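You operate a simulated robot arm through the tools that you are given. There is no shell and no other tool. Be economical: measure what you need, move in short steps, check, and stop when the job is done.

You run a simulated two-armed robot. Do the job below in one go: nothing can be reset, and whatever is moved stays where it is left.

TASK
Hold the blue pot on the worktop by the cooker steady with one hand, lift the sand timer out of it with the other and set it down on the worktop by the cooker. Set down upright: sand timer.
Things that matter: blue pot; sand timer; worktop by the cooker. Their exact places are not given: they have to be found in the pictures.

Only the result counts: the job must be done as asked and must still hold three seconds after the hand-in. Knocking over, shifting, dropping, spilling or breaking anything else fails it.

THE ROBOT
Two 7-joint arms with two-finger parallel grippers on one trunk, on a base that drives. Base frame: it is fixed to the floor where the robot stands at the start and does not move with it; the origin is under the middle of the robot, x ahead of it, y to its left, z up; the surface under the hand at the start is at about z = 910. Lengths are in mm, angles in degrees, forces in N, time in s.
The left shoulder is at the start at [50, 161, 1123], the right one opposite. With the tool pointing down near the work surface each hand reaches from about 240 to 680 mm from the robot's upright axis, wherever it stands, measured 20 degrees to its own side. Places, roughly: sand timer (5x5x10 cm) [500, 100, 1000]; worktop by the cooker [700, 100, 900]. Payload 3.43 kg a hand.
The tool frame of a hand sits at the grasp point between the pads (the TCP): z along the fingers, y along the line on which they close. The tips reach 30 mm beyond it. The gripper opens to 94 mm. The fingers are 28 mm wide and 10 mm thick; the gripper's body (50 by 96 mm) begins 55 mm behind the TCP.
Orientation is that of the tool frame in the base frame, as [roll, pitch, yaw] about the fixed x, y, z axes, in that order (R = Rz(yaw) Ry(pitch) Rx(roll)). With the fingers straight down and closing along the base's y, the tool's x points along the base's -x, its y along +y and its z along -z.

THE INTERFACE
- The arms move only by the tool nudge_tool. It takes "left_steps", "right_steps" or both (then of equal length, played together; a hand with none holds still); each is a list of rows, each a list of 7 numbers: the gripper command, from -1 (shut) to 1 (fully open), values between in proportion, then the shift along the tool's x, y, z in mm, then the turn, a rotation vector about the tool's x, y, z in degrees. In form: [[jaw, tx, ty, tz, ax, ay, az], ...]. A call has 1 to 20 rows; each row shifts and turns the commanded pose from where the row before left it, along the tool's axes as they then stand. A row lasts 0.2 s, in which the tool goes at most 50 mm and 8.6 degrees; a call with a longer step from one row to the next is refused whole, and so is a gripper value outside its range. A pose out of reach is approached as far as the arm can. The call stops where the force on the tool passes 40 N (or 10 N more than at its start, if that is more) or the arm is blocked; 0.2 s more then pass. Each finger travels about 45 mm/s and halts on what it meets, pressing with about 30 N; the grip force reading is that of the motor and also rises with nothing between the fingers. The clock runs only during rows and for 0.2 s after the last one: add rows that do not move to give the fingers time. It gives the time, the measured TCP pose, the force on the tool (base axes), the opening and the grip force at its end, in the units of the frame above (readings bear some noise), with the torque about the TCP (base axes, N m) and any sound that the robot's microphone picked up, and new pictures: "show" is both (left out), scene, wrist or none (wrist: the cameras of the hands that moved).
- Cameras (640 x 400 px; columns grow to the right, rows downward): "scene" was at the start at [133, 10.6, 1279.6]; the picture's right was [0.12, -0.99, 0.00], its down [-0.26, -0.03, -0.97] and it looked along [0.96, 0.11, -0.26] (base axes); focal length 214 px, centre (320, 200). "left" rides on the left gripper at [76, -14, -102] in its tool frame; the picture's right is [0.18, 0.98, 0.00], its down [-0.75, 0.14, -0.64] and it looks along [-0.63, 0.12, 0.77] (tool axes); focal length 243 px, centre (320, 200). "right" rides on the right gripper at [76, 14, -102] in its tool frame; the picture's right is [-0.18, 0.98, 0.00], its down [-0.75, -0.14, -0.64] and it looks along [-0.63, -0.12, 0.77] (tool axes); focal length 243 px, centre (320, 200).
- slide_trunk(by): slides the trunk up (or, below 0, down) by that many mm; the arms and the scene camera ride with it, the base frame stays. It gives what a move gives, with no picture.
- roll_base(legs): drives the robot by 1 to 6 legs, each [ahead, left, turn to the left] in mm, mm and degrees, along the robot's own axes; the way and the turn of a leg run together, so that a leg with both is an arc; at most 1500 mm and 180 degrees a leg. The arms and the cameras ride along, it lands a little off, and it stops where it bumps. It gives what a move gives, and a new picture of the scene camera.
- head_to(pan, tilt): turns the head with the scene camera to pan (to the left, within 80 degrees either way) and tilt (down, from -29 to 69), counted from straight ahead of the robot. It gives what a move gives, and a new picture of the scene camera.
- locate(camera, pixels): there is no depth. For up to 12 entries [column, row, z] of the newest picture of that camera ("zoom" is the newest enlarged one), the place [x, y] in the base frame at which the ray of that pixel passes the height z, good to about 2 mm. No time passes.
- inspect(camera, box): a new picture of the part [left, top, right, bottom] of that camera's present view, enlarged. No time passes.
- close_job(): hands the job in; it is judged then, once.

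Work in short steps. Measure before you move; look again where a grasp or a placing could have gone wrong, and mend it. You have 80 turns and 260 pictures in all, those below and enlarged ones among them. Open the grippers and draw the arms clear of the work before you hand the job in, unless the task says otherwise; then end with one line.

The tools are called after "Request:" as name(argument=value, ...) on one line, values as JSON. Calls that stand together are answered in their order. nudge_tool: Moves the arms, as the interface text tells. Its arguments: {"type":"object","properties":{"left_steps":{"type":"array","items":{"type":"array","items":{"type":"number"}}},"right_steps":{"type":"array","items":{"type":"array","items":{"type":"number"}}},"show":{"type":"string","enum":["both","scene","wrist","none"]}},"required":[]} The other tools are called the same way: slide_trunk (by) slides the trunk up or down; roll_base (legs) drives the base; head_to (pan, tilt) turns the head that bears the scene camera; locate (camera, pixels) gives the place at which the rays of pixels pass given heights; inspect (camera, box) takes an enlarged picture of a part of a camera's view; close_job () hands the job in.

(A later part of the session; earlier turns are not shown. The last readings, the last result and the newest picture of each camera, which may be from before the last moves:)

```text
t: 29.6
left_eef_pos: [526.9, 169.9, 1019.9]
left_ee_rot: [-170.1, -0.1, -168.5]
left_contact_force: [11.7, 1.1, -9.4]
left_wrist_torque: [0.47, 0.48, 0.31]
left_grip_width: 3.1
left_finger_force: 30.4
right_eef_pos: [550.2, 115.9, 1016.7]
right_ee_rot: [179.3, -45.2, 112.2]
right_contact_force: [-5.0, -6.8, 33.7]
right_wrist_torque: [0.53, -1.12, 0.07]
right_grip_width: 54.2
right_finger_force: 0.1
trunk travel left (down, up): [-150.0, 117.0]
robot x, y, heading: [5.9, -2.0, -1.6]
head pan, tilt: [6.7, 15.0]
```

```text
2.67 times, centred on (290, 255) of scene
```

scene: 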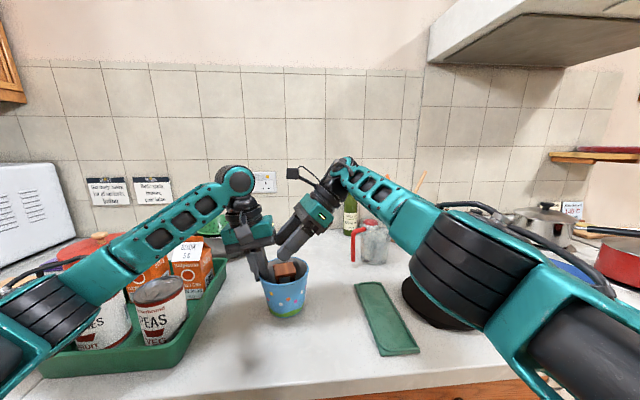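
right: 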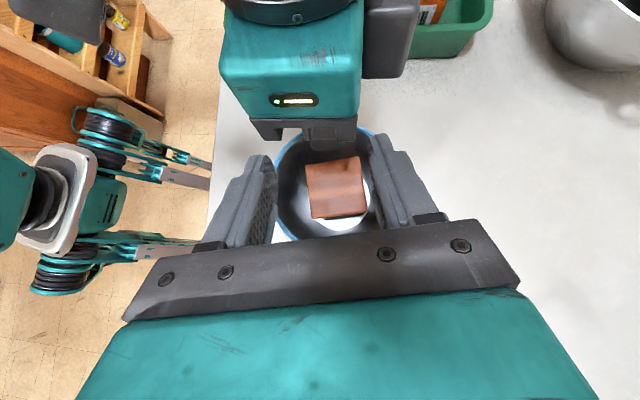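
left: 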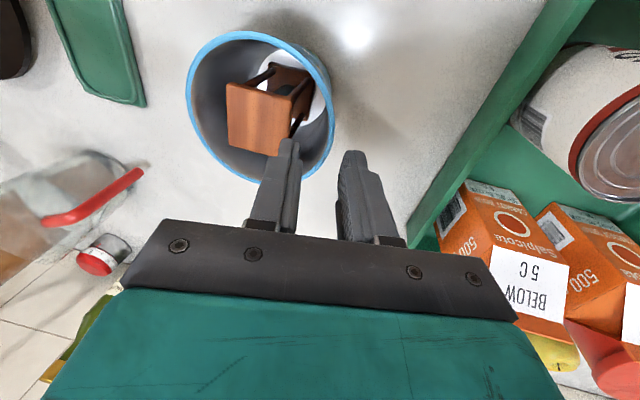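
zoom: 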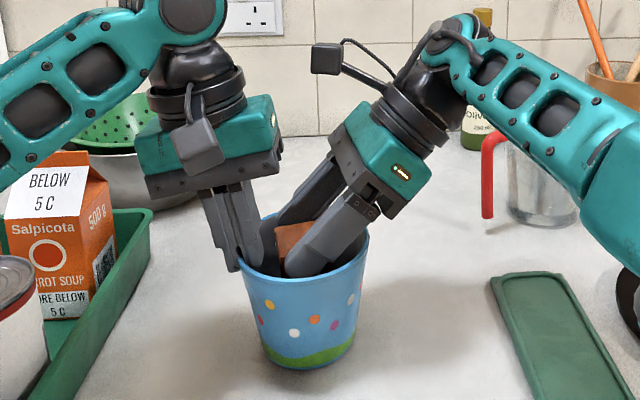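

Contact force is 34 N: the near finger is touching the pot wall and pushed the opening to 54 mm. The tips are already below the timer's top plate, so I back up 3 mm, narrow and close on it.

Request:
nudge_tool(right_steps=[[0.1, 0, 0, -3, 0, 0, 0], [0.05, 0, 0, 0, 0, 0, 0], [-0.1, 0, 0, 0, 0, 0, 0], [-0.3, 0, 0, 0, 0, 0, 0], [-0.3, 0, 0, 0, 0, 0, 0]], show="none")

Request:
inspect(camera="right", box=[200, 60, 440, 260])

Request:
inspect(camera="scene", box=[210, 180, 370, 330])

```text
t: 30.8
left_eef_pos: [527.0, 169.6, 1022.4]
left_ee_rot: [-169.9, 0.0, -168.8]
left_contact_force: [0.3, -5.4, -8.1]
left_wrist_torque: [0.24, 0.57, -0.26]
left_grip_width: 3.2
left_finger_force: 29.9
right_eef_pos: [551.3, 114.6, 1017.7]
right_ee_rot: [179.6, -45.0, 111.9]
right_contact_force: [2.4, 7.5, 25.5]
right_wrist_torque: [0.23, -1.09, 0.26]
right_grip_width: 49.4
right_finger_force: 29.8
trunk travel left (down, up): [-150.0, 117.0]
robot x, y, heading: [-0.5, 2.8, -1.8]
head pan, tilt: [6.7, 15.0]
```

```text
2.00 times, centred on (320, 160) of right
```

zoom: 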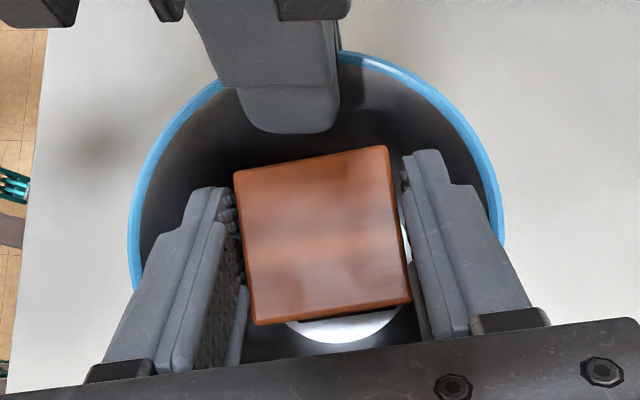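

```text
2.67 times, centred on (290, 255) of scene
```

zoom: 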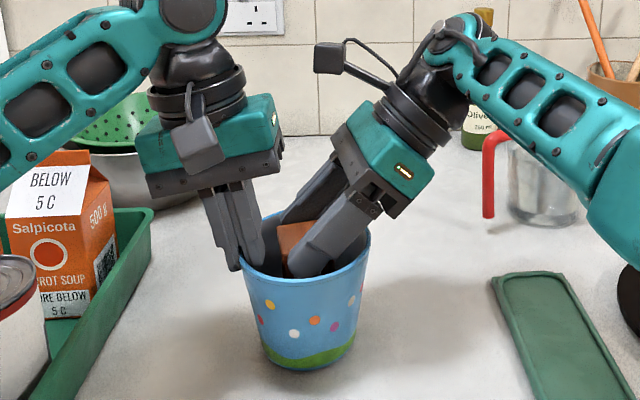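

The opening is 49 mm at 30 N, which fits the nominal 5 cm timer, with some leftover downward push. I lift 8 mm straight up and check whether the timer follows and the pot stays.

Request:
nudge_tool(right_steps=[[-0.4, 2.8, 0, -2.8, 0, 0, 0], [-0.4, 2.8, 0, -2.8, 0, 0, 0], [-0.4, 2.8, 0, -2.8, 0, 0, 0], [-0.4, 0, 0, 0, 0, 0, 0]], show="none")

Request:
inspect(camera="right", box=[200, 60, 440, 260])

Request:
inspect(camera="left", box=[180, 20, 400, 220])

```text
t: 31.8
left_eef_pos: [527.1, 170.3, 1019.5]
left_ee_rot: [-170.0, 0.0, -168.7]
left_contact_force: [-3.0, -4.8, -3.7]
left_wrist_torque: [-0.13, 0.44, -0.33]
left_grip_width: 2.9
left_finger_force: 29.5
right_eef_pos: [551.3, 114.4, 1020.4]
right_ee_rot: [-179.7, -44.8, 111.3]
right_contact_force: [3.3, 5.0, 2.3]
right_wrist_torque: [0.33, -0.35, 0.05]
right_grip_width: 49.3
right_finger_force: 29.8
right hand out of reach, approached as far as the arm can: row 1
trunk travel left (down, up): [-150.0, 117.0]
robot x, y, heading: [3.9, -0.1, -1.7]
head pan, tilt: [6.7, 15.0]
```

```text
2.00 times, centred on (320, 160) of right
```

zoom: 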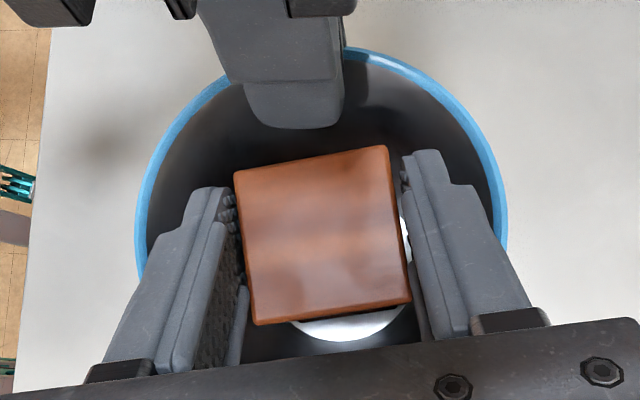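

```text
2.00 times, centred on (290, 120) of left
```

zoom: 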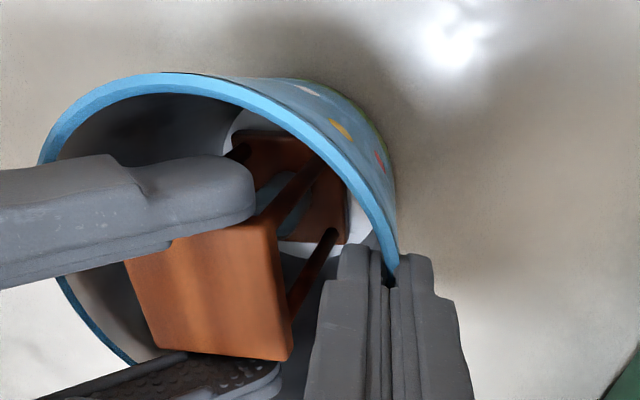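

The timer follows the fingers and the pot stays put. I lift on, easing about 12 mm nearer on the way up to stay within reach, and watch first at mid-height.

Request:
nudge_tool(right_steps=[[-0.4, 7.07, 0, -7.07, 0, 0, 0], [-0.4, 7.07, 0, -7.07, 0, 0, 0], [-0.4, 8.2, -1.4, -7.4, 0, 0, 0], [-0.4, 8.2, -1.4, -7.4, 0, 0, 0], [-0.4, 8.2, -1.4, -7.4, 0, 0, 0], [-0.4, 0, 0, 0, 0, 0, 0]], show="none")

Request:
inspect(camera="left", box=[140, 0, 400, 220])

Request:
inspect(camera="scene", box=[210, 180, 370, 330])

```text
t: 33.2
left_eef_pos: [527.6, 170.4, 1021.7]
left_ee_rot: [-170.0, -0.1, -168.8]
left_contact_force: [-0.5, -0.1, -0.1]
left_wrist_torque: [0.08, 0.03, -0.01]
left_grip_width: 2.8
left_finger_force: 30.2
right_eef_pos: [545.4, 113.9, 1074.2]
right_ee_rot: [-180.0, -45.1, 111.6]
right_contact_force: [0.1, -0.6, -0.8]
right_wrist_torque: [0.0, 0.02, 0.04]
right_grip_width: 49.2
right_finger_force: 29.7
trunk travel left (down, up): [-150.0, 117.0]
robot x, y, heading: [-0.6, 3.1, -1.5]
head pan, tilt: [6.7, 15.0]
```

```text
1.82 times, centred on (270, 110) of left
```

zoom: 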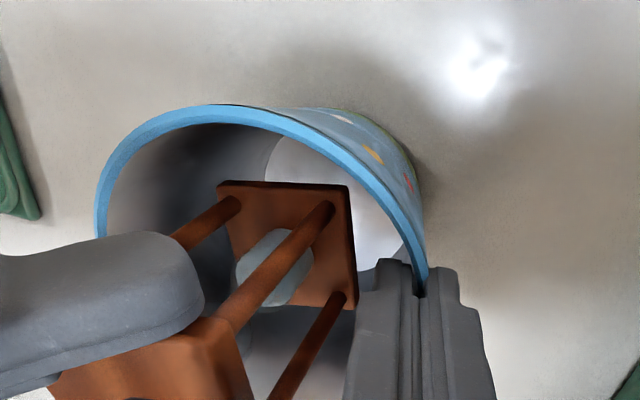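

```text
2.67 times, centred on (290, 255) of scene
```

zoom: 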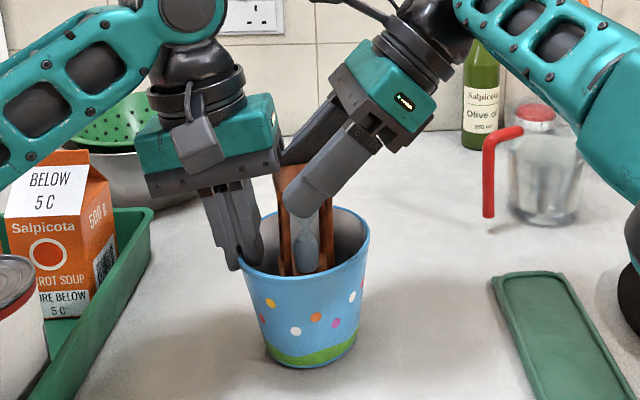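

The timer is about 55 mm up with no contact forces. I lift another 70 mm, staying slightly away from the left finger.

Request:
nudge_tool(right_steps=[[-0.4, 7.8, -1.6, -7.8, 0, 0, 0], [-0.4, 7.8, -1.6, -7.8, 0, 0, 0], [-0.4, 7.8, -1.6, -7.8, 0, 0, 0], [-0.4, 7.8, -1.6, -7.8, 0, 0, 0], [-0.4, 7.8, -1.6, -7.8, 0, 0, 0], [-0.4, 7.8, -1.6, -7.8, 0, 0, 0], [-0.4, 0, 0, 0, 0, 0, 0]], show="scene")

Request:
inspect(camera="scene", box=[210, 180, 370, 330])

```text
t: 34.1
left_eef_pos: [527.9, 167.4, 1028.2]
left_ee_rot: [-169.2, 0.6, -169.6]
left_contact_force: [0.9, -0.2, 0.4]
left_wrist_torque: [0.04, -0.02, 0.0]
left_grip_width: 3.0
left_finger_force: 29.9
right_eef_pos: [543.1, 109.0, 1099.5]
right_ee_rot: [-179.5, -44.2, 110.6]
right_contact_force: [0.4, -0.4, -2.2]
right_wrist_torque: [-0.05, -0.02, -0.02]
right_grip_width: 49.3
right_finger_force: 29.3
trunk travel left (down, up): [-150.0, 117.0]
robot x, y, heading: [-0.8, -1.3, -1.7]
head pan, tilt: [6.7, 15.0]
stopped in row 4 (left hand): the force on the tool passed its limit at 43 N (the readings are from after the stop); the commanded pose is now the measured one
```

scene: 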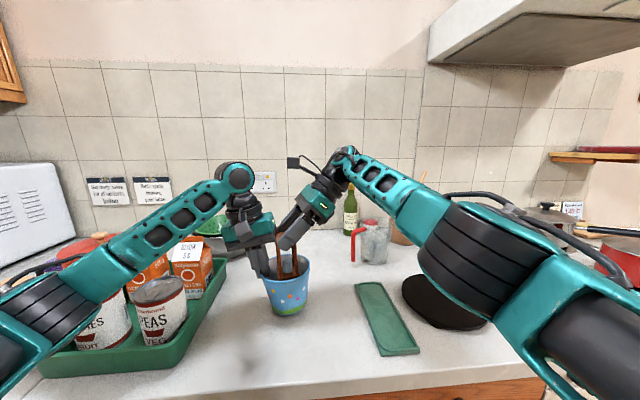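

```text
2.67 times, centred on (290, 255) of scene
```

zoom: 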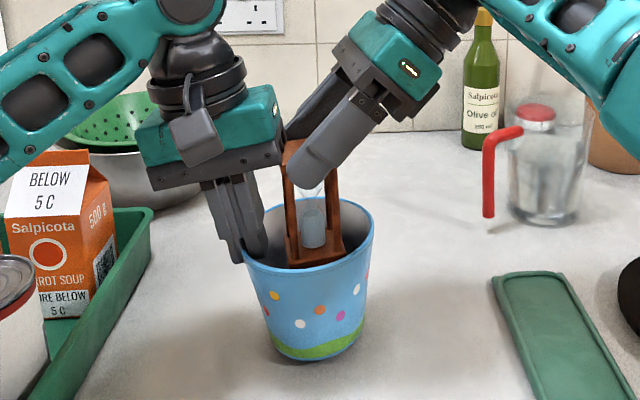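

The timer's top-left edge hit the underside of the left gripper body, raising that hand by 8 mm. I look closely from both wrists before correcting.

Request:
inspect(camera="right", box=[180, 40, 440, 260])

Request:
inspect(camera="left", box=[100, 0, 420, 240])

```text
1.82 times, centred on (310, 150) of right
```

zoom: 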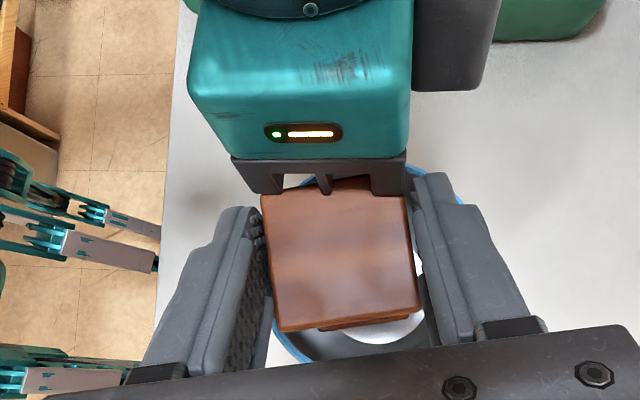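

```text
1.67 times, centred on (260, 120) of left
```

zoom: 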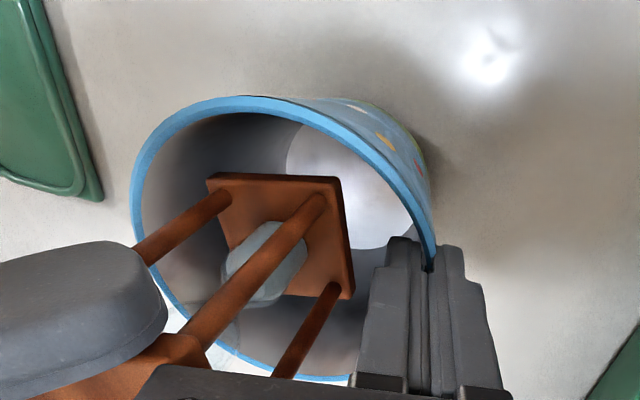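

I lower the timer 15 mm to free it from the left body, then shift it about 14 mm to the right, staying inside the pot.

Request:
nudge_tool(right_steps=[[-0.4, -5.3, 0, 5.3, 0, 0, 0], [-0.4, -5.3, 0, 5.3, 0, 0, 0], [-0.4, -5, 1.5, -5, 0, 0, 0], [-0.4, -5, 1.5, -5, 0, 0, 0], [-0.4, 0, 0, 0, 0, 0, 0]], show="none")

Request:
inspect(camera="right", box=[180, 40, 440, 260])

Request:
inspect(camera="left", box=[100, 0, 420, 240])

```text
t: 35.3
left_eef_pos: [528.0, 167.2, 1027.5]
left_ee_rot: [-169.0, 0.5, -169.4]
left_contact_force: [0.3, -8.6, -4.0]
left_wrist_torque: [-0.12, 0.01, 0.04]
left_grip_width: 3.0
left_finger_force: 30.0
right_eef_pos: [550.8, 97.8, 1084.2]
right_ee_rot: [-179.6, -44.4, 110.7]
right_contact_force: [-0.3, 9.6, 1.9]
right_wrist_torque: [0.88, 0.13, -0.17]
right_grip_width: 49.2
right_finger_force: 29.8
trunk travel left (down, up): [-150.0, 117.0]
robot x, y, heading: [0.8, -0.4, -1.9]
head pan, tilt: [6.7, 15.0]
```

```text
1.82 times, centred on (310, 150) of right
```

zoom: 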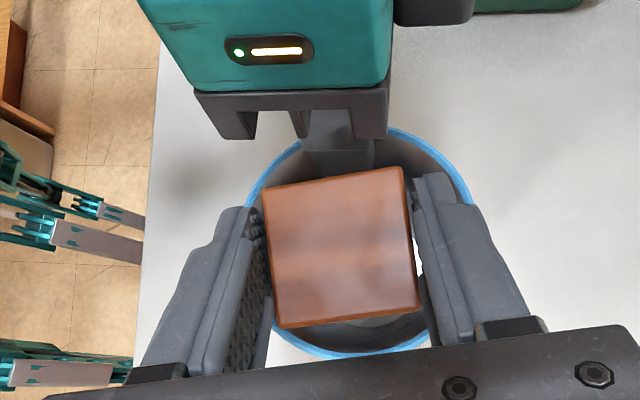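

```text
1.67 times, centred on (260, 120) of left
```

zoom: 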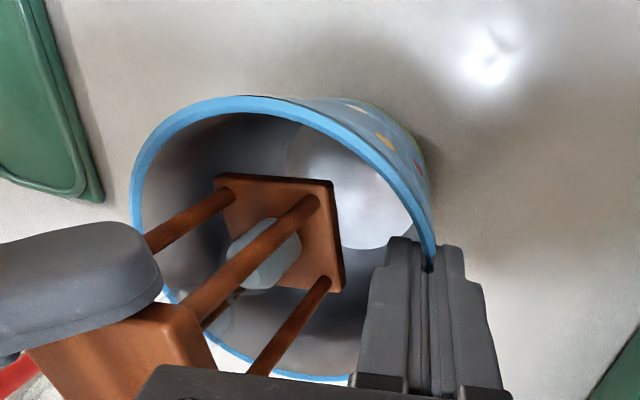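

The gap to the left body is now visible in the right overhead view, with light contact on the pot wall (about 9 N). I go straight up 24 mm and check.

Request:
nudge_tool(right_steps=[[-0.4, 5.8, 0, -5.3, 0, 0, 0], [-0.4, 5.5, 0, -5.5, 0, 0, 0], [-0.4, 5.5, 0, -5.5, 0, 0, 0], [-0.4, 0, 0, 0, 0, 0, 0]], show="none")

Request:
inspect(camera="right", box=[180, 40, 440, 260])

Request:
inspect(camera="scene", box=[210, 180, 370, 330])

```text
t: 36.3
left_eef_pos: [527.5, 167.7, 1027.9]
left_ee_rot: [-169.2, 0.6, -169.4]
left_contact_force: [-2.2, -3.9, -0.7]
left_wrist_torque: [-0.16, 0.07, -0.18]
left_grip_width: 2.5
left_finger_force: 30.2
right_eef_pos: [547.4, 94.9, 1106.8]
right_ee_rot: [-179.5, -44.2, 110.6]
right_contact_force: [2.1, 4.0, -1.8]
right_wrist_torque: [0.44, -0.23, -0.06]
right_grip_width: 49.3
right_finger_force: 30.2
right hand out of reach, approached as far as the arm can: row 2
trunk travel left (down, up): [-150.0, 117.0]
robot x, y, heading: [3.2, -2.7, -1.6]
head pan, tilt: [6.7, 15.0]
```

```text
1.82 times, centred on (310, 150) of right
```

zoom: 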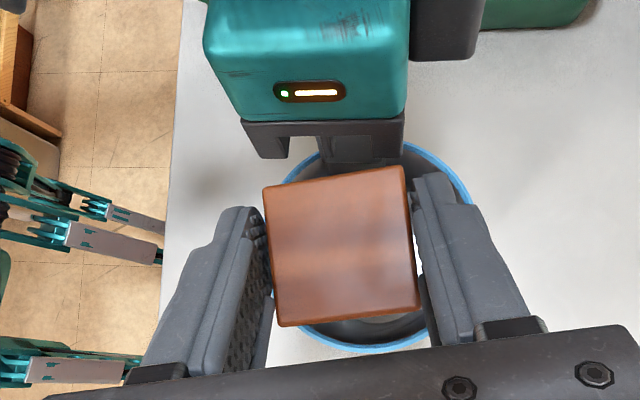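

```text
2.67 times, centred on (290, 255) of scene
```

zoom: 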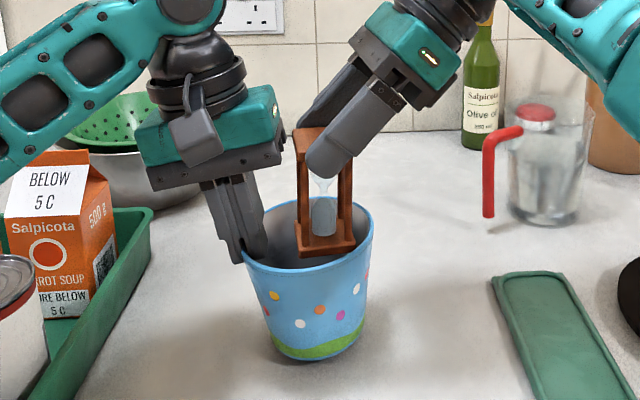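

It is clear of the body, with the bottom plate near rim level. I lift 36 mm more, drifting slightly nearer to stay within reach.

Request:
nudge_tool(right_steps=[[-0.4, 6.8, -1.9, -5.9, 0, 0, 0], [-0.4, 6.8, -1.9, -5.9, 0, 0, 0], [-0.4, 6.8, -1.9, -5.9, 0, 0, 0], [-0.4, 6.8, -1.9, -5.9, 0, 0, 0], [-0.4, 0, 0, 0, 0, 0, 0]], show="none")

Request:
inspect(camera="left", box=[60, 0, 420, 240])

Request:
inspect(camera="scene", box=[210, 180, 370, 330])

```text
t: 37.5
left_eef_pos: [527.0, 167.5, 1027.7]
left_ee_rot: [-169.2, 0.6, -169.4]
left_contact_force: [-0.4, -0.2, -0.1]
left_wrist_torque: [0.03, -0.01, 0.02]
left_grip_width: 2.9
left_finger_force: 30.2
right_eef_pos: [536.9, 95.1, 1143.1]
right_ee_rot: [-179.5, -44.2, 110.6]
right_contact_force: [0.0, 0.9, -0.5]
right_wrist_torque: [0.0, 0.04, -0.02]
right_grip_width: 49.3
right_finger_force: 30.2
trunk travel left (down, up): [-150.0, 117.0]
robot x, y, heading: [0.8, -0.3, -1.7]
head pan, tilt: [6.7, 15.0]
```

```text
1.67 times, centred on (240, 120) of left
```

zoom: 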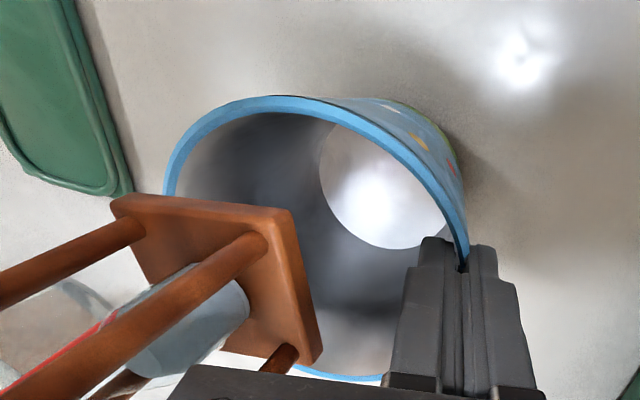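

```text
2.67 times, centred on (290, 255) of scene
```

zoom: 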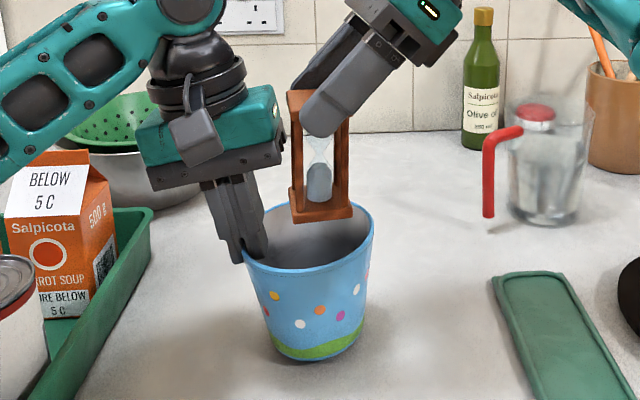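

The timer is fully out and clear of the rim. I carry it right and nearer at the same height to above the free spot at about (480,8), between the pot and the mat.

Request:
nudge_tool(right_steps=[[-0.4, -12.5, -21, -12.2, 0, 0, 0], [-0.4, -12.5, -21, -12.2, 0, 0, 0], [-0.4, -12.5, -21, -12.2, 0, 0, 0], [-0.4, -12.5, -21, -12.2, 0, 0, 0], [-0.4, 0, 0, 0, 0, 0, 0], [-0.4, 0, 0, 0, 0, 0, 0]])

Request:
inspect(camera="scene", box=[230, 150, 430, 370])

```text
t: 38.9
left_eef_pos: [528.1, 167.1, 1027.9]
left_ee_rot: [-169.2, 0.6, -169.4]
left_contact_force: [0.4, -0.1, -1.0]
left_wrist_torque: [0.08, 0.01, 0.03]
left_grip_width: 2.9
left_finger_force: 30.2
right_eef_pos: [486.3, -1.5, 1144.1]
right_ee_rot: [-179.5, -44.3, 110.7]
right_contact_force: [-1.2, 0.1, 0.4]
right_wrist_torque: [-0.02, 0.02, 0.0]
right_grip_width: 49.6
right_finger_force: 30.1
trunk travel left (down, up): [-150.0, 117.0]
robot x, y, heading: [3.3, -0.6, -1.9]
head pan, tilt: [6.7, 15.0]
```

scene: 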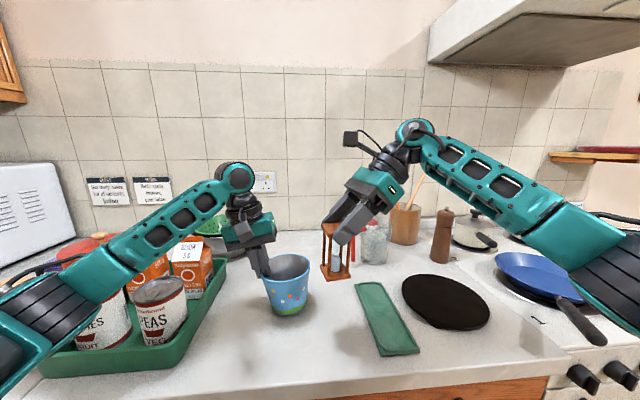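
right: 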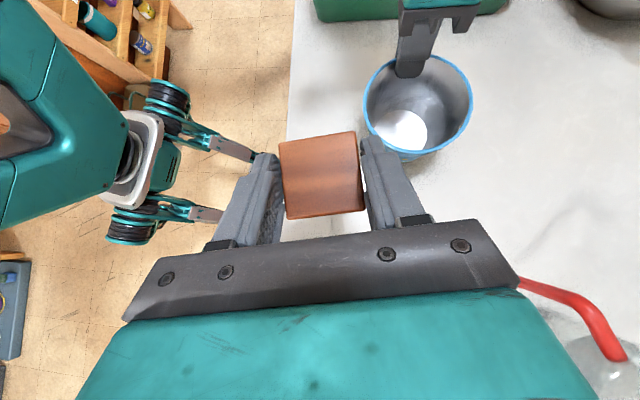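

```text
1.82 times, centred on (330, 260) of scene
```

zoom: 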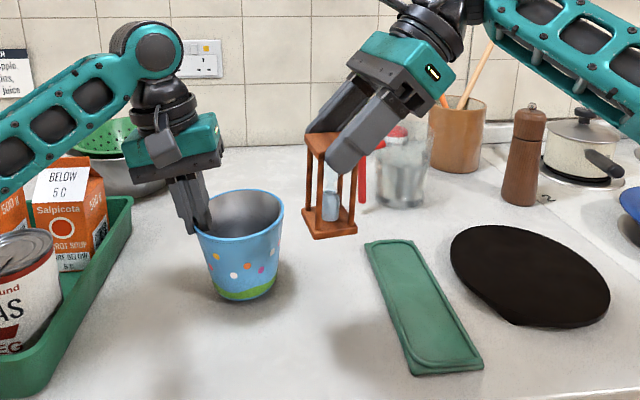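

Let me check the timer's tilt closely before lowering it, using both views.

Request:
inspect(camera="scene", box=[300, 210, 370, 290])

Request:
inspect(camera="left", box=[0, 0, 420, 260])

Request:
inspect(camera="right", box=[250, 100, 400, 240])

```text
5.00 times, centred on (335, 250) of scene
```

zoom: 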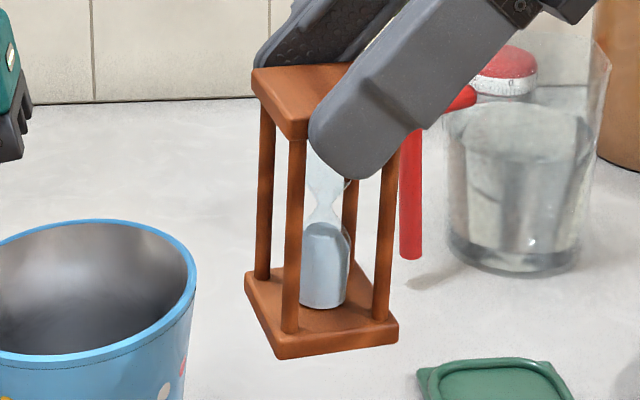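

```text
1.52 times, centred on (210, 130) of left
```

zoom: 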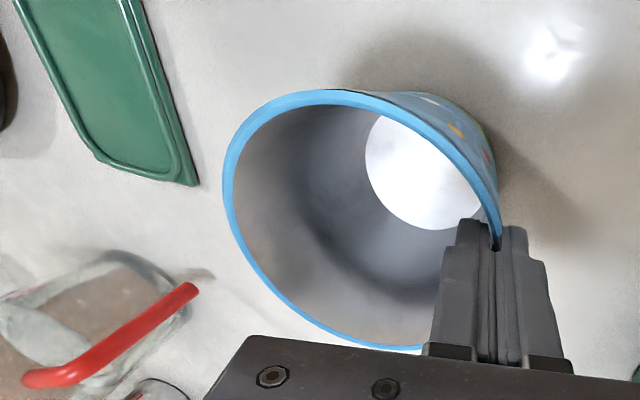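

```text
2.86 times, centred on (325, 170) of right
```

zoom: 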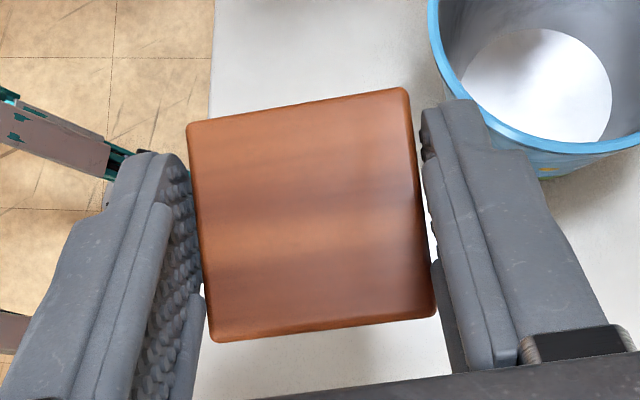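

The tilt is only about 1.5°, fine for standing. I lower the timer 108 mm straight down.

Request:
nudge_tool(right_steps=[[-0.4, -12.6, 0, 12.9, 0, 0, 0], [-0.4, -12.6, 0, 12.9, 0, 0, 0], [-0.4, -12.6, 0, 12.9, 0, 0, 0], [-0.4, -12.6, 0, 12.9, 0, 0, 0], [-0.4, -12.6, 0, 12.9, 0, 0, 0], [-0.4, -12.6, 0, 12.9, 0, 0, 0], [-0.4, 0, 0, 0, 0, 0, 0]], show="none")

Request:
inspect(camera="scene", box=[280, 240, 400, 370])

```text
t: 40.5
left_eef_pos: [528.0, 166.9, 1027.0]
left_ee_rot: [-169.2, 0.7, -169.4]
left_contact_force: [0.0, -0.2, -1.1]
left_wrist_torque: [0.09, 0.02, 0.01]
left_grip_width: 3.0
left_finger_force: 30.3
right_eef_pos: [485.1, 0.9, 1033.6]
right_ee_rot: [-179.4, -44.2, 110.6]
right_contact_force: [-0.3, 0.0, 0.3]
right_wrist_torque: [-0.01, -0.01, 0.02]
right_grip_width: 49.3
right_finger_force: 30.1
trunk travel left (down, up): [-150.0, 117.0]
robot x, y, heading: [-1.6, 0.9, -1.7]
head pan, tilt: [6.7, 15.0]
```

```text
3.08 times, centred on (340, 305) of scene
```

zoom: 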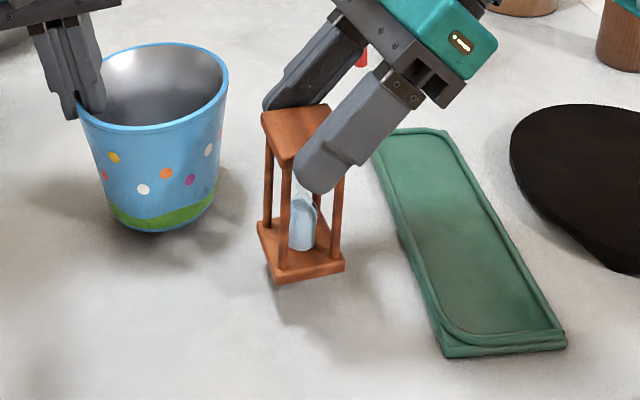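

It is clear of the mat and the pot, and still just above the worktop. I lower in 3 mm steps while watching the force.

Request:
nudge_tool(right_steps=[[-0.4, -2.1, 0, 2.15, 0, 0, 0], [-0.4, -2.1, 0, 2.15, 0, 0, 0], [-0.4, -2.1, 0, 2.15, 0, 0, 0], [-0.4, 0, 0, 0, 0, 0, 0]], show="none")

Request:
nudge_tool(right_steps=[[-0.4, -1.4, 0, 1.43, 0, 0, 0], [-0.4, -1.4, 0, 1.43, 0, 0, 0], [-0.4, 0, 0, 0, 0, 0, 0]], show="none")

Request:
inspect(camera="scene", box=[280, 240, 400, 370])

```text
t: 41.5
left_eef_pos: [528.3, 167.9, 1026.3]
left_ee_rot: [-169.2, 0.6, -169.4]
left_contact_force: [0.1, -0.3, -1.9]
left_wrist_torque: [0.06, 0.02, 0.01]
left_grip_width: 2.7
left_finger_force: 30.5
right_eef_pos: [486.7, 0.4, 1025.4]
right_ee_rot: [-179.6, -44.2, 110.6]
right_contact_force: [0.6, 0.5, -0.2]
right_wrist_torque: [-0.04, 0.05, 0.01]
right_grip_width: 49.1
right_finger_force: 30.1
trunk travel left (down, up): [-150.0, 117.0]
robot x, y, heading: [-0.2, -0.7, -1.9]
head pan, tilt: [6.7, 15.0]
```

```text
t: 42.3
left_eef_pos: [527.6, 167.2, 1027.1]
left_ee_rot: [-169.2, 0.6, -169.4]
left_contact_force: [-0.4, 0.0, -1.9]
left_wrist_torque: [0.06, 0.03, 0.01]
left_grip_width: 3.1
left_finger_force: 30.1
right_eef_pos: [486.8, -0.4, 1021.6]
right_ee_rot: [-179.6, -44.2, 110.6]
right_contact_force: [-0.3, 0.3, 0.2]
right_wrist_torque: [-0.05, -0.02, 0.03]
right_grip_width: 49.3
right_finger_force: 30.0
trunk travel left (down, up): [-150.0, 117.0]
robot x, y, heading: [-0.1, -0.0, -1.8]
head pan, tilt: [6.7, 15.0]
```

```text
3.08 times, centred on (340, 305) of scene
```

zoom: 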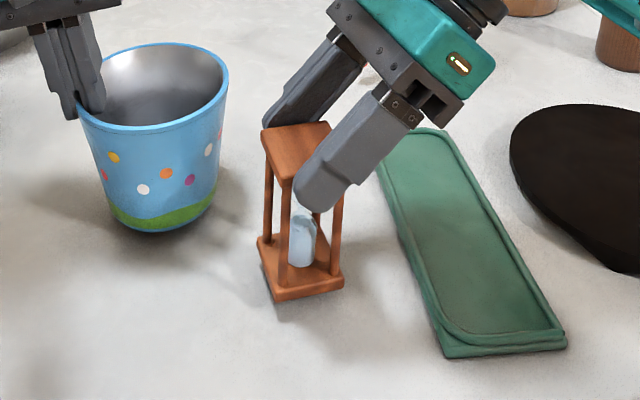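

Still no contact. I continue in 1.5 mm steps.

Request:
nudge_tool(right_steps=[[-0.4, -1.05, 0, 1.08, 0, 0, 0], [-0.4, -1.05, 0, 1.08, 0, 0, 0], [-0.4, 0, 0, 0, 0, 0, 0]], show="none")

Request:
nudge_tool(right_steps=[[-0.4, -1.05, 0, 1.08, 0, 0, 0], [-0.4, -1.05, 0, 1.08, 0, 0, 0], [-0.4, 0, 0, 0, 0, 0, 0]], show="none")

Request:
inspect(camera="scene", box=[280, 240, 400, 370])

```text
t: 43.1
left_eef_pos: [527.5, 166.5, 1027.6]
left_ee_rot: [-169.2, 0.6, -169.4]
left_contact_force: [-0.3, 0.5, -1.4]
left_wrist_torque: [0.1, 0.0, 0.02]
left_grip_width: 2.8
left_finger_force: 29.9
right_eef_pos: [486.4, 0.0, 1019.2]
right_ee_rot: [-179.5, -44.1, 110.6]
right_contact_force: [-0.3, -0.6, -0.7]
right_wrist_torque: [-0.04, -0.03, 0.03]
right_grip_width: 49.5
right_finger_force: 30.6
trunk travel left (down, up): [-150.0, 117.0]
robot x, y, heading: [4.3, 0.3, -2.0]
head pan, tilt: [6.7, 15.0]
```

```text
t: 43.9
left_eef_pos: [527.2, 167.2, 1027.2]
left_ee_rot: [-169.2, 0.6, -169.5]
left_contact_force: [-0.5, -0.1, -2.3]
left_wrist_torque: [0.06, 0.0, -0.04]
left_grip_width: 2.9
left_finger_force: 30.7
right_eef_pos: [486.4, 0.4, 1016.2]
right_ee_rot: [-179.5, -44.2, 110.6]
right_contact_force: [1.0, 0.5, 0.0]
right_wrist_torque: [-0.04, 0.02, 0.03]
right_grip_width: 49.5
right_finger_force: 30.5
trunk travel left (down, up): [-150.0, 117.0]
robot x, y, heading: [-5.2, 1.4, -1.8]
head pan, tilt: [6.7, 15.0]
```

```text
3.08 times, centred on (340, 305) of scene
```

zoom: 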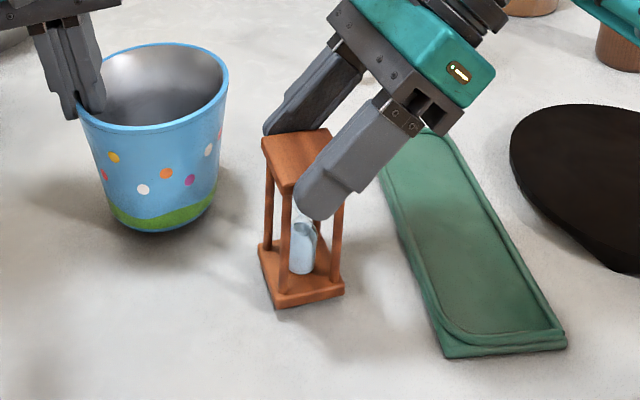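

The shadow is closing under the near corner. I keep on in small steps.

Request:
nudge_tool(right_steps=[[-0.4, -1.05, 0, 1.08, 0, 0, 0], [-0.4, -1.05, 0, 1.08, 0, 0, 0], [-0.4, 0, 0, 0, 0, 0, 0]], show="none")

Request:
nudge_tool(right_steps=[[-0.4, -1.05, 0, 1.08, 0, 0, 0], [-0.4, 0, 0, 0, 0, 0, 0]], show="none")

Request:
inspect(camera="scene", box=[300, 270, 380, 350])

```text
t: 44.7
left_eef_pos: [527.2, 167.1, 1027.3]
left_ee_rot: [-169.2, 0.7, -169.4]
left_contact_force: [0.1, 0.6, -1.6]
left_wrist_torque: [0.05, 0.01, 0.07]
left_grip_width: 2.7
left_finger_force: 29.9
right_eef_pos: [485.7, 0.7, 1013.2]
right_ee_rot: [-179.6, -44.1, 110.6]
right_contact_force: [-0.1, -0.5, -0.6]
right_wrist_torque: [-0.01, 0.01, 0.0]
right_grip_width: 49.1
right_finger_force: 29.9
trunk travel left (down, up): [-150.0, 117.0]
robot x, y, heading: [2.7, 0.4, -1.8]
head pan, tilt: [6.7, 15.0]
```

```text
t: 45.3
left_eef_pos: [528.2, 166.4, 1026.2]
left_ee_rot: [-169.2, 0.5, -169.4]
left_contact_force: [-0.9, -0.9, -1.2]
left_wrist_torque: [0.05, 0.03, -0.02]
left_grip_width: 2.9
left_finger_force: 29.7
right_eef_pos: [485.5, -0.5, 1012.3]
right_ee_rot: [-179.5, -44.2, 110.6]
right_contact_force: [0.0, 0.5, -0.6]
right_wrist_torque: [0.0, 0.02, -0.03]
right_grip_width: 49.2
right_finger_force: 29.5
trunk travel left (down, up): [-150.0, 117.0]
robot x, y, heading: [1.1, -1.7, -1.7]
head pan, tilt: [6.7, 15.0]
```

```text
5.00 times, centred on (340, 310) of scene
```

zoom: 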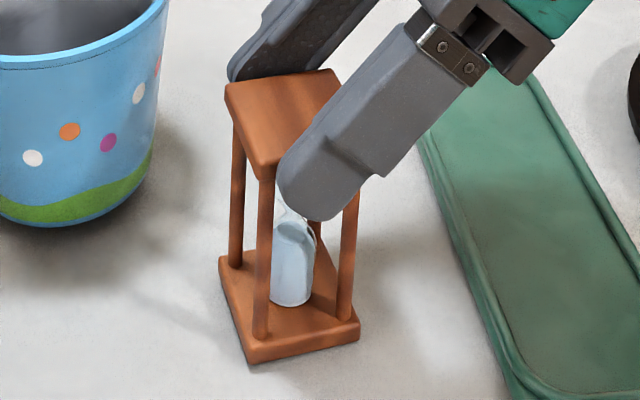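

The force is still zero, so I go on with 1.5 mm steps.

Request:
nudge_tool(right_steps=[[-0.4, -1.05, 0, 1.08, 0, 0, 0], [-0.4, -1.05, 0, 1.08, 0, 0, 0], [-0.4, 0, 0, 0, 0, 0, 0]], show="none")

Request:
nudge_tool(right_steps=[[-0.4, -1.05, 0, 1.08, 0, 0, 0], [-0.4, 0, 0, 0, 0, 0, 0]], show="none")

Request:
inspect(camera="scene", box=[300, 270, 380, 350])

```text
t: 46.1
left_eef_pos: [525.6, 167.5, 1027.8]
left_ee_rot: [-169.2, 0.6, -169.5]
left_contact_force: [-0.1, 0.1, -0.6]
left_wrist_torque: [0.05, -0.02, -0.01]
left_grip_width: 2.8
left_finger_force: 30.2
right_eef_pos: [486.1, -0.5, 1011.0]
right_ee_rot: [-179.9, -44.2, 110.8]
right_contact_force: [1.6, -1.5, 13.4]
right_wrist_torque: [-0.41, 0.11, 0.09]
right_grip_width: 49.2
right_finger_force: 30.2
trunk travel left (down, up): [-150.0, 117.0]
robot x, y, heading: [-2.1, -2.5, -1.7]
head pan, tilt: [6.7, 15.0]
```

```text
t: 46.7
left_eef_pos: [526.7, 167.1, 1027.7]
left_ee_rot: [-169.2, 0.7, -169.4]
left_contact_force: [-0.4, 0.1, -1.2]
left_wrist_torque: [0.06, 0.0, -0.02]
left_grip_width: 3.1
left_finger_force: 30.1
right_eef_pos: [485.6, -0.5, 1009.4]
right_ee_rot: [179.9, -44.3, 110.9]
right_contact_force: [5.2, 0.8, 22.5]
right_wrist_torque: [-0.37, -0.21, 0.05]
right_grip_width: 49.5
right_finger_force: 29.8
trunk travel left (down, up): [-150.0, 117.0]
robot x, y, heading: [-2.9, -0.9, -1.7]
head pan, tilt: [6.7, 15.0]
```

```text
5.00 times, centred on (340, 310) of scene
```

zoom: 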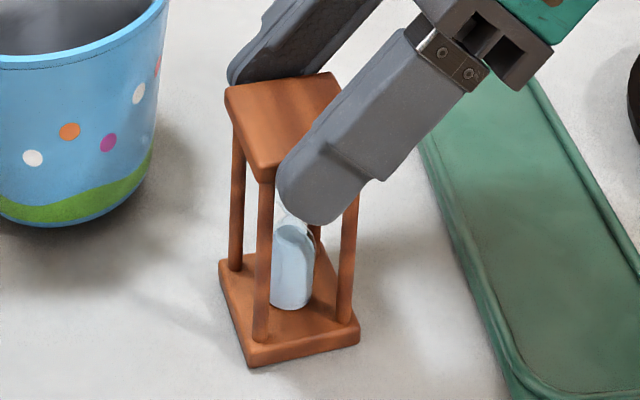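

The timer is down (22 N). I ease up 1.5 mm and open the fingers slowly to about 64 mm.

Request:
nudge_tool(right_steps=[[-0.4, 1.05, 0, -1.08, 0, 0, 0], [0.08, 0, 0, 0, 0, 0, 0], [0.12, 0, 0, 0, 0, 0, 0], [0.2, 0, 0, 0, 0, 0, 0], [0.36, 0, 0, 0, 0, 0, 0], [0.36, 0, 0, 0, 0, 0, 0]], show="wrist")

Request:
inspect(camera="scene", box=[300, 270, 380, 350])

```text
t: 48.1
left_eef_pos: [526.6, 166.6, 1028.0]
left_ee_rot: [-169.2, 0.5, -169.4]
left_contact_force: [0.4, -0.9, -1.5]
left_wrist_torque: [0.04, 0.01, -0.01]
left_grip_width: 2.9
left_finger_force: 30.0
right_eef_pos: [486.5, -0.6, 1009.0]
right_ee_rot: [-179.4, -44.1, 110.6]
right_contact_force: [0.6, 0.6, -0.3]
right_wrist_torque: [0.03, 0.0, -0.02]
right_grip_width: 64.0
right_finger_force: 0.3
trunk travel left (down, up): [-150.0, 117.0]
robot x, y, heading: [-3.6, -2.9, -1.8]
head pan, tilt: [6.7, 15.0]
```

right: 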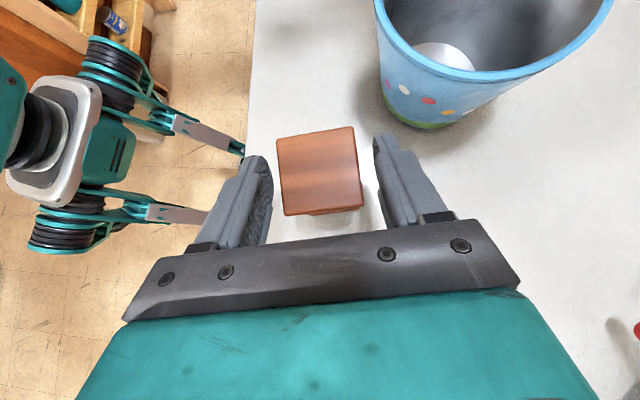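

```text
5.00 times, centred on (340, 310) of scene
```

zoom: 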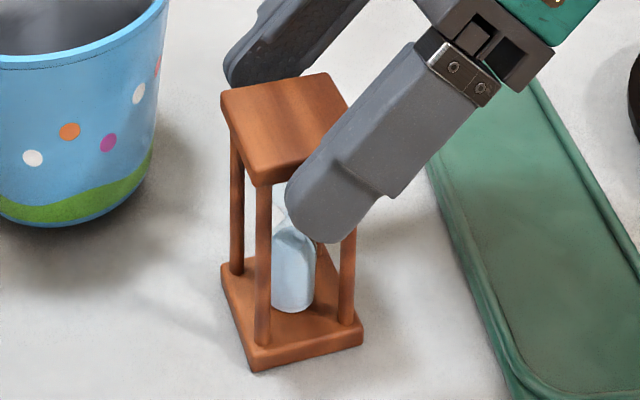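

The timer stands freely between the open fingers. I draw the right hand back along its axis, then up.

Request:
nudge_tool(right_steps=[[0.36, 0, 0, -20, 0, 0, 0], [0.36, 0, 0, -25, 0, 0, 0], [0.36, 0, 0, -25, 0, 0, 0], [0.36, 10, 0, -20, 0, 0, 0], [0.36, 10, 0, -20, 0, 0, 0], [0.36, 0, 0, 0, 0, 0, 0]])

Request:
inspect(camera="scene", box=[230, 240, 400, 370])

Request:
inspect(camera="left", box=[100, 0, 420, 240])

```text
t: 49.5
left_eef_pos: [526.4, 167.1, 1027.9]
left_ee_rot: [-169.2, 0.6, -169.4]
left_contact_force: [-0.6, -0.6, -0.6]
left_wrist_torque: [0.04, 0.02, 0.02]
left_grip_width: 3.1
left_finger_force: 30.3
right_eef_pos: [510.2, -58.8, 1099.3]
right_ee_rot: [-179.5, -44.2, 110.6]
right_contact_force: [0.8, 0.0, -0.8]
right_wrist_torque: [0.0, 0.03, -0.03]
right_grip_width: 63.7
right_finger_force: 0.0
trunk travel left (down, up): [-150.0, 117.0]
robot x, y, heading: [-1.7, 1.5, -1.7]
head pan, tilt: [6.7, 15.0]
```

scene: 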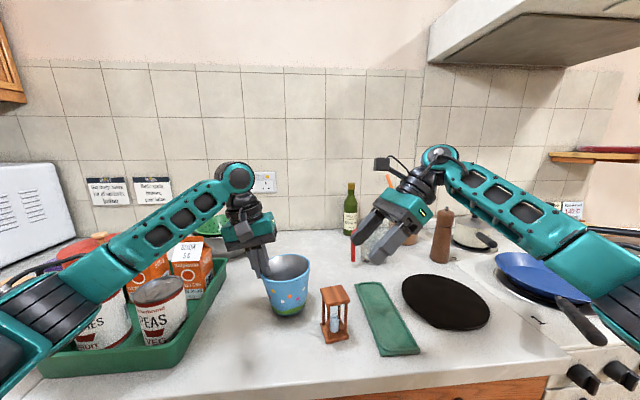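
right: 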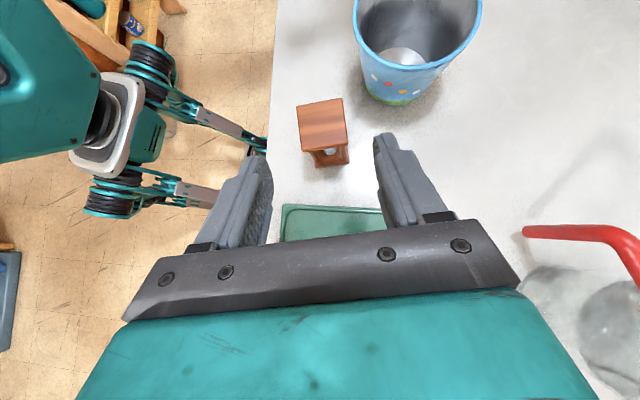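

```text
3.08 times, centred on (315, 305) of scene
```

zoom: 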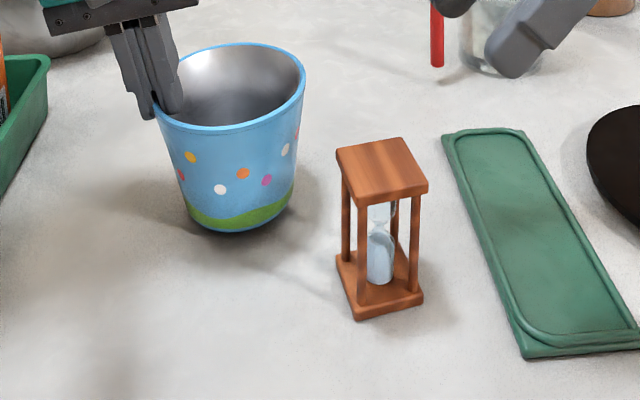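

```text
1.67 times, centred on (260, 120) of left
```

zoom: 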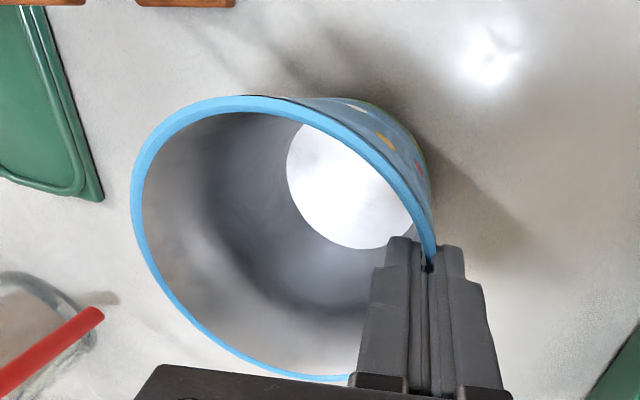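

The timer stands upright. The pot is held slightly lifted and tilted, so I level it by turning the left hand −4° about its x (after a 3 mm rise) and look.

Request:
nudge_tool(left_steps=[[-1, 0, -0.5, -3, 0, 0, 0], [-1, 0, 0, 0, -2, 0, 0], [-1, 0, 0, 0, -2, 0, 0], [-1, 0, 0, 0, 0, 0, 0]], show="none")

Request:
inspect(camera="scene", box=[240, 230, 340, 330])

Request:
inspect(camera="right", box=[300, 0, 520, 140])

```text
t: 50.5
left_eef_pos: [527.3, 166.9, 1031.2]
left_ee_rot: [-173.2, 0.6, -169.4]
left_contact_force: [-0.3, -0.2, -1.2]
left_wrist_torque: [0.04, 0.02, -0.03]
left_grip_width: 2.9
left_finger_force: 30.2
right_eef_pos: [510.3, -59.9, 1099.8]
right_ee_rot: [-179.6, -44.2, 110.5]
right_contact_force: [-0.8, -0.6, 0.5]
right_wrist_torque: [-0.01, 0.0, 0.01]
right_grip_width: 63.9
right_finger_force: 0.1
trunk travel left (down, up): [-150.0, 117.0]
robot x, y, heading: [-1.1, -2.3, -1.9]
head pan, tilt: [6.7, 15.0]
```

```text
4.00 times, centred on (290, 280) of scene
```

zoom: 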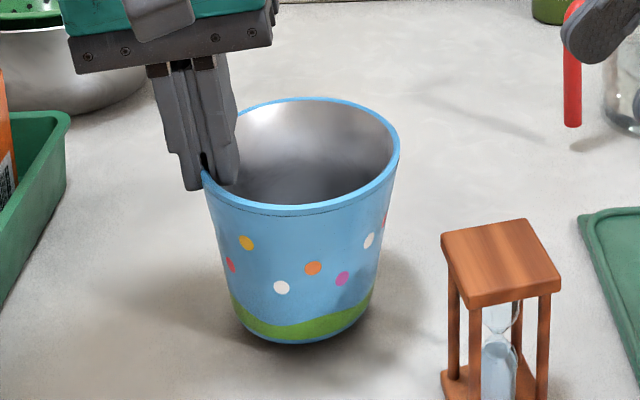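

```text
2.86 times, centred on (410, 70) of right
```

zoom: 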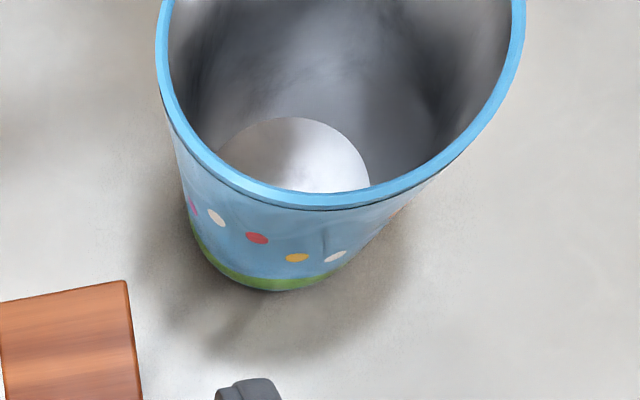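

About 2° of tilt remains. I level it, then lower toward the worktop in small steps.

Request:
nudge_tool(left_steps=[[-1, 0, 1.5, 0, -2, 0, 0], [-1, 0, 0.2, 2.5, 0, 0, 0], [-1, 0, 0.2, 2.5, 0, 0, 0], [-1, 0, 0, 0, 0, 0, 0]], show="none")

Request:
nudge_tool(left_steps=[[-1, 0, 0.2, 2, 0, 0, 0], [-1, 0, 0, 0, 0, 0, 0]], show="none")

Request:
inspect(camera="scene", box=[240, 230, 340, 330])

```text
t: 51.5
left_eef_pos: [528.1, 168.2, 1027.4]
left_ee_rot: [-175.1, 0.5, -169.3]
left_contact_force: [-0.4, 0.8, 0.1]
left_wrist_torque: [-0.01, -0.03, 0.02]
left_grip_width: 2.6
left_finger_force: 29.8
right_eef_pos: [511.5, -59.4, 1100.9]
right_ee_rot: [-179.4, -44.1, 110.6]
right_contact_force: [-0.1, -0.5, 0.3]
right_wrist_torque: [-0.01, -0.02, 0.02]
right_grip_width: 63.7
right_finger_force: 0.0
trunk travel left (down, up): [-150.0, 117.0]
robot x, y, heading: [-1.9, 3.8, -1.9]
head pan, tilt: [6.7, 15.0]
```

```text
t: 52.1
left_eef_pos: [526.9, 169.5, 1023.8]
left_ee_rot: [-175.1, 0.7, -169.4]
left_contact_force: [-0.2, 1.9, 4.8]
left_wrist_torque: [-0.2, -0.04, 0.02]
left_grip_width: 2.7
left_finger_force: 29.2
right_eef_pos: [510.4, -59.2, 1100.9]
right_ee_rot: [-179.7, -44.2, 110.7]
right_contact_force: [0.8, -0.2, -0.6]
right_wrist_torque: [-0.01, 0.02, -0.02]
right_grip_width: 64.1
right_finger_force: 0.0
trunk travel left (down, up): [-150.0, 117.0]
robot x, y, heading: [0.8, 0.9, -2.0]
head pan, tilt: [6.7, 15.0]
```

```text
4.00 times, centred on (290, 280) of scene
```

zoom: 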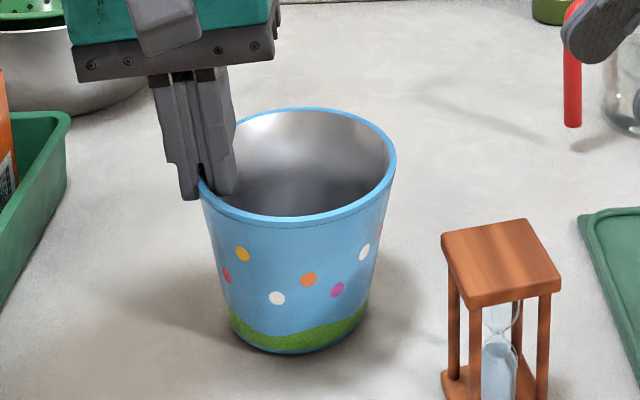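

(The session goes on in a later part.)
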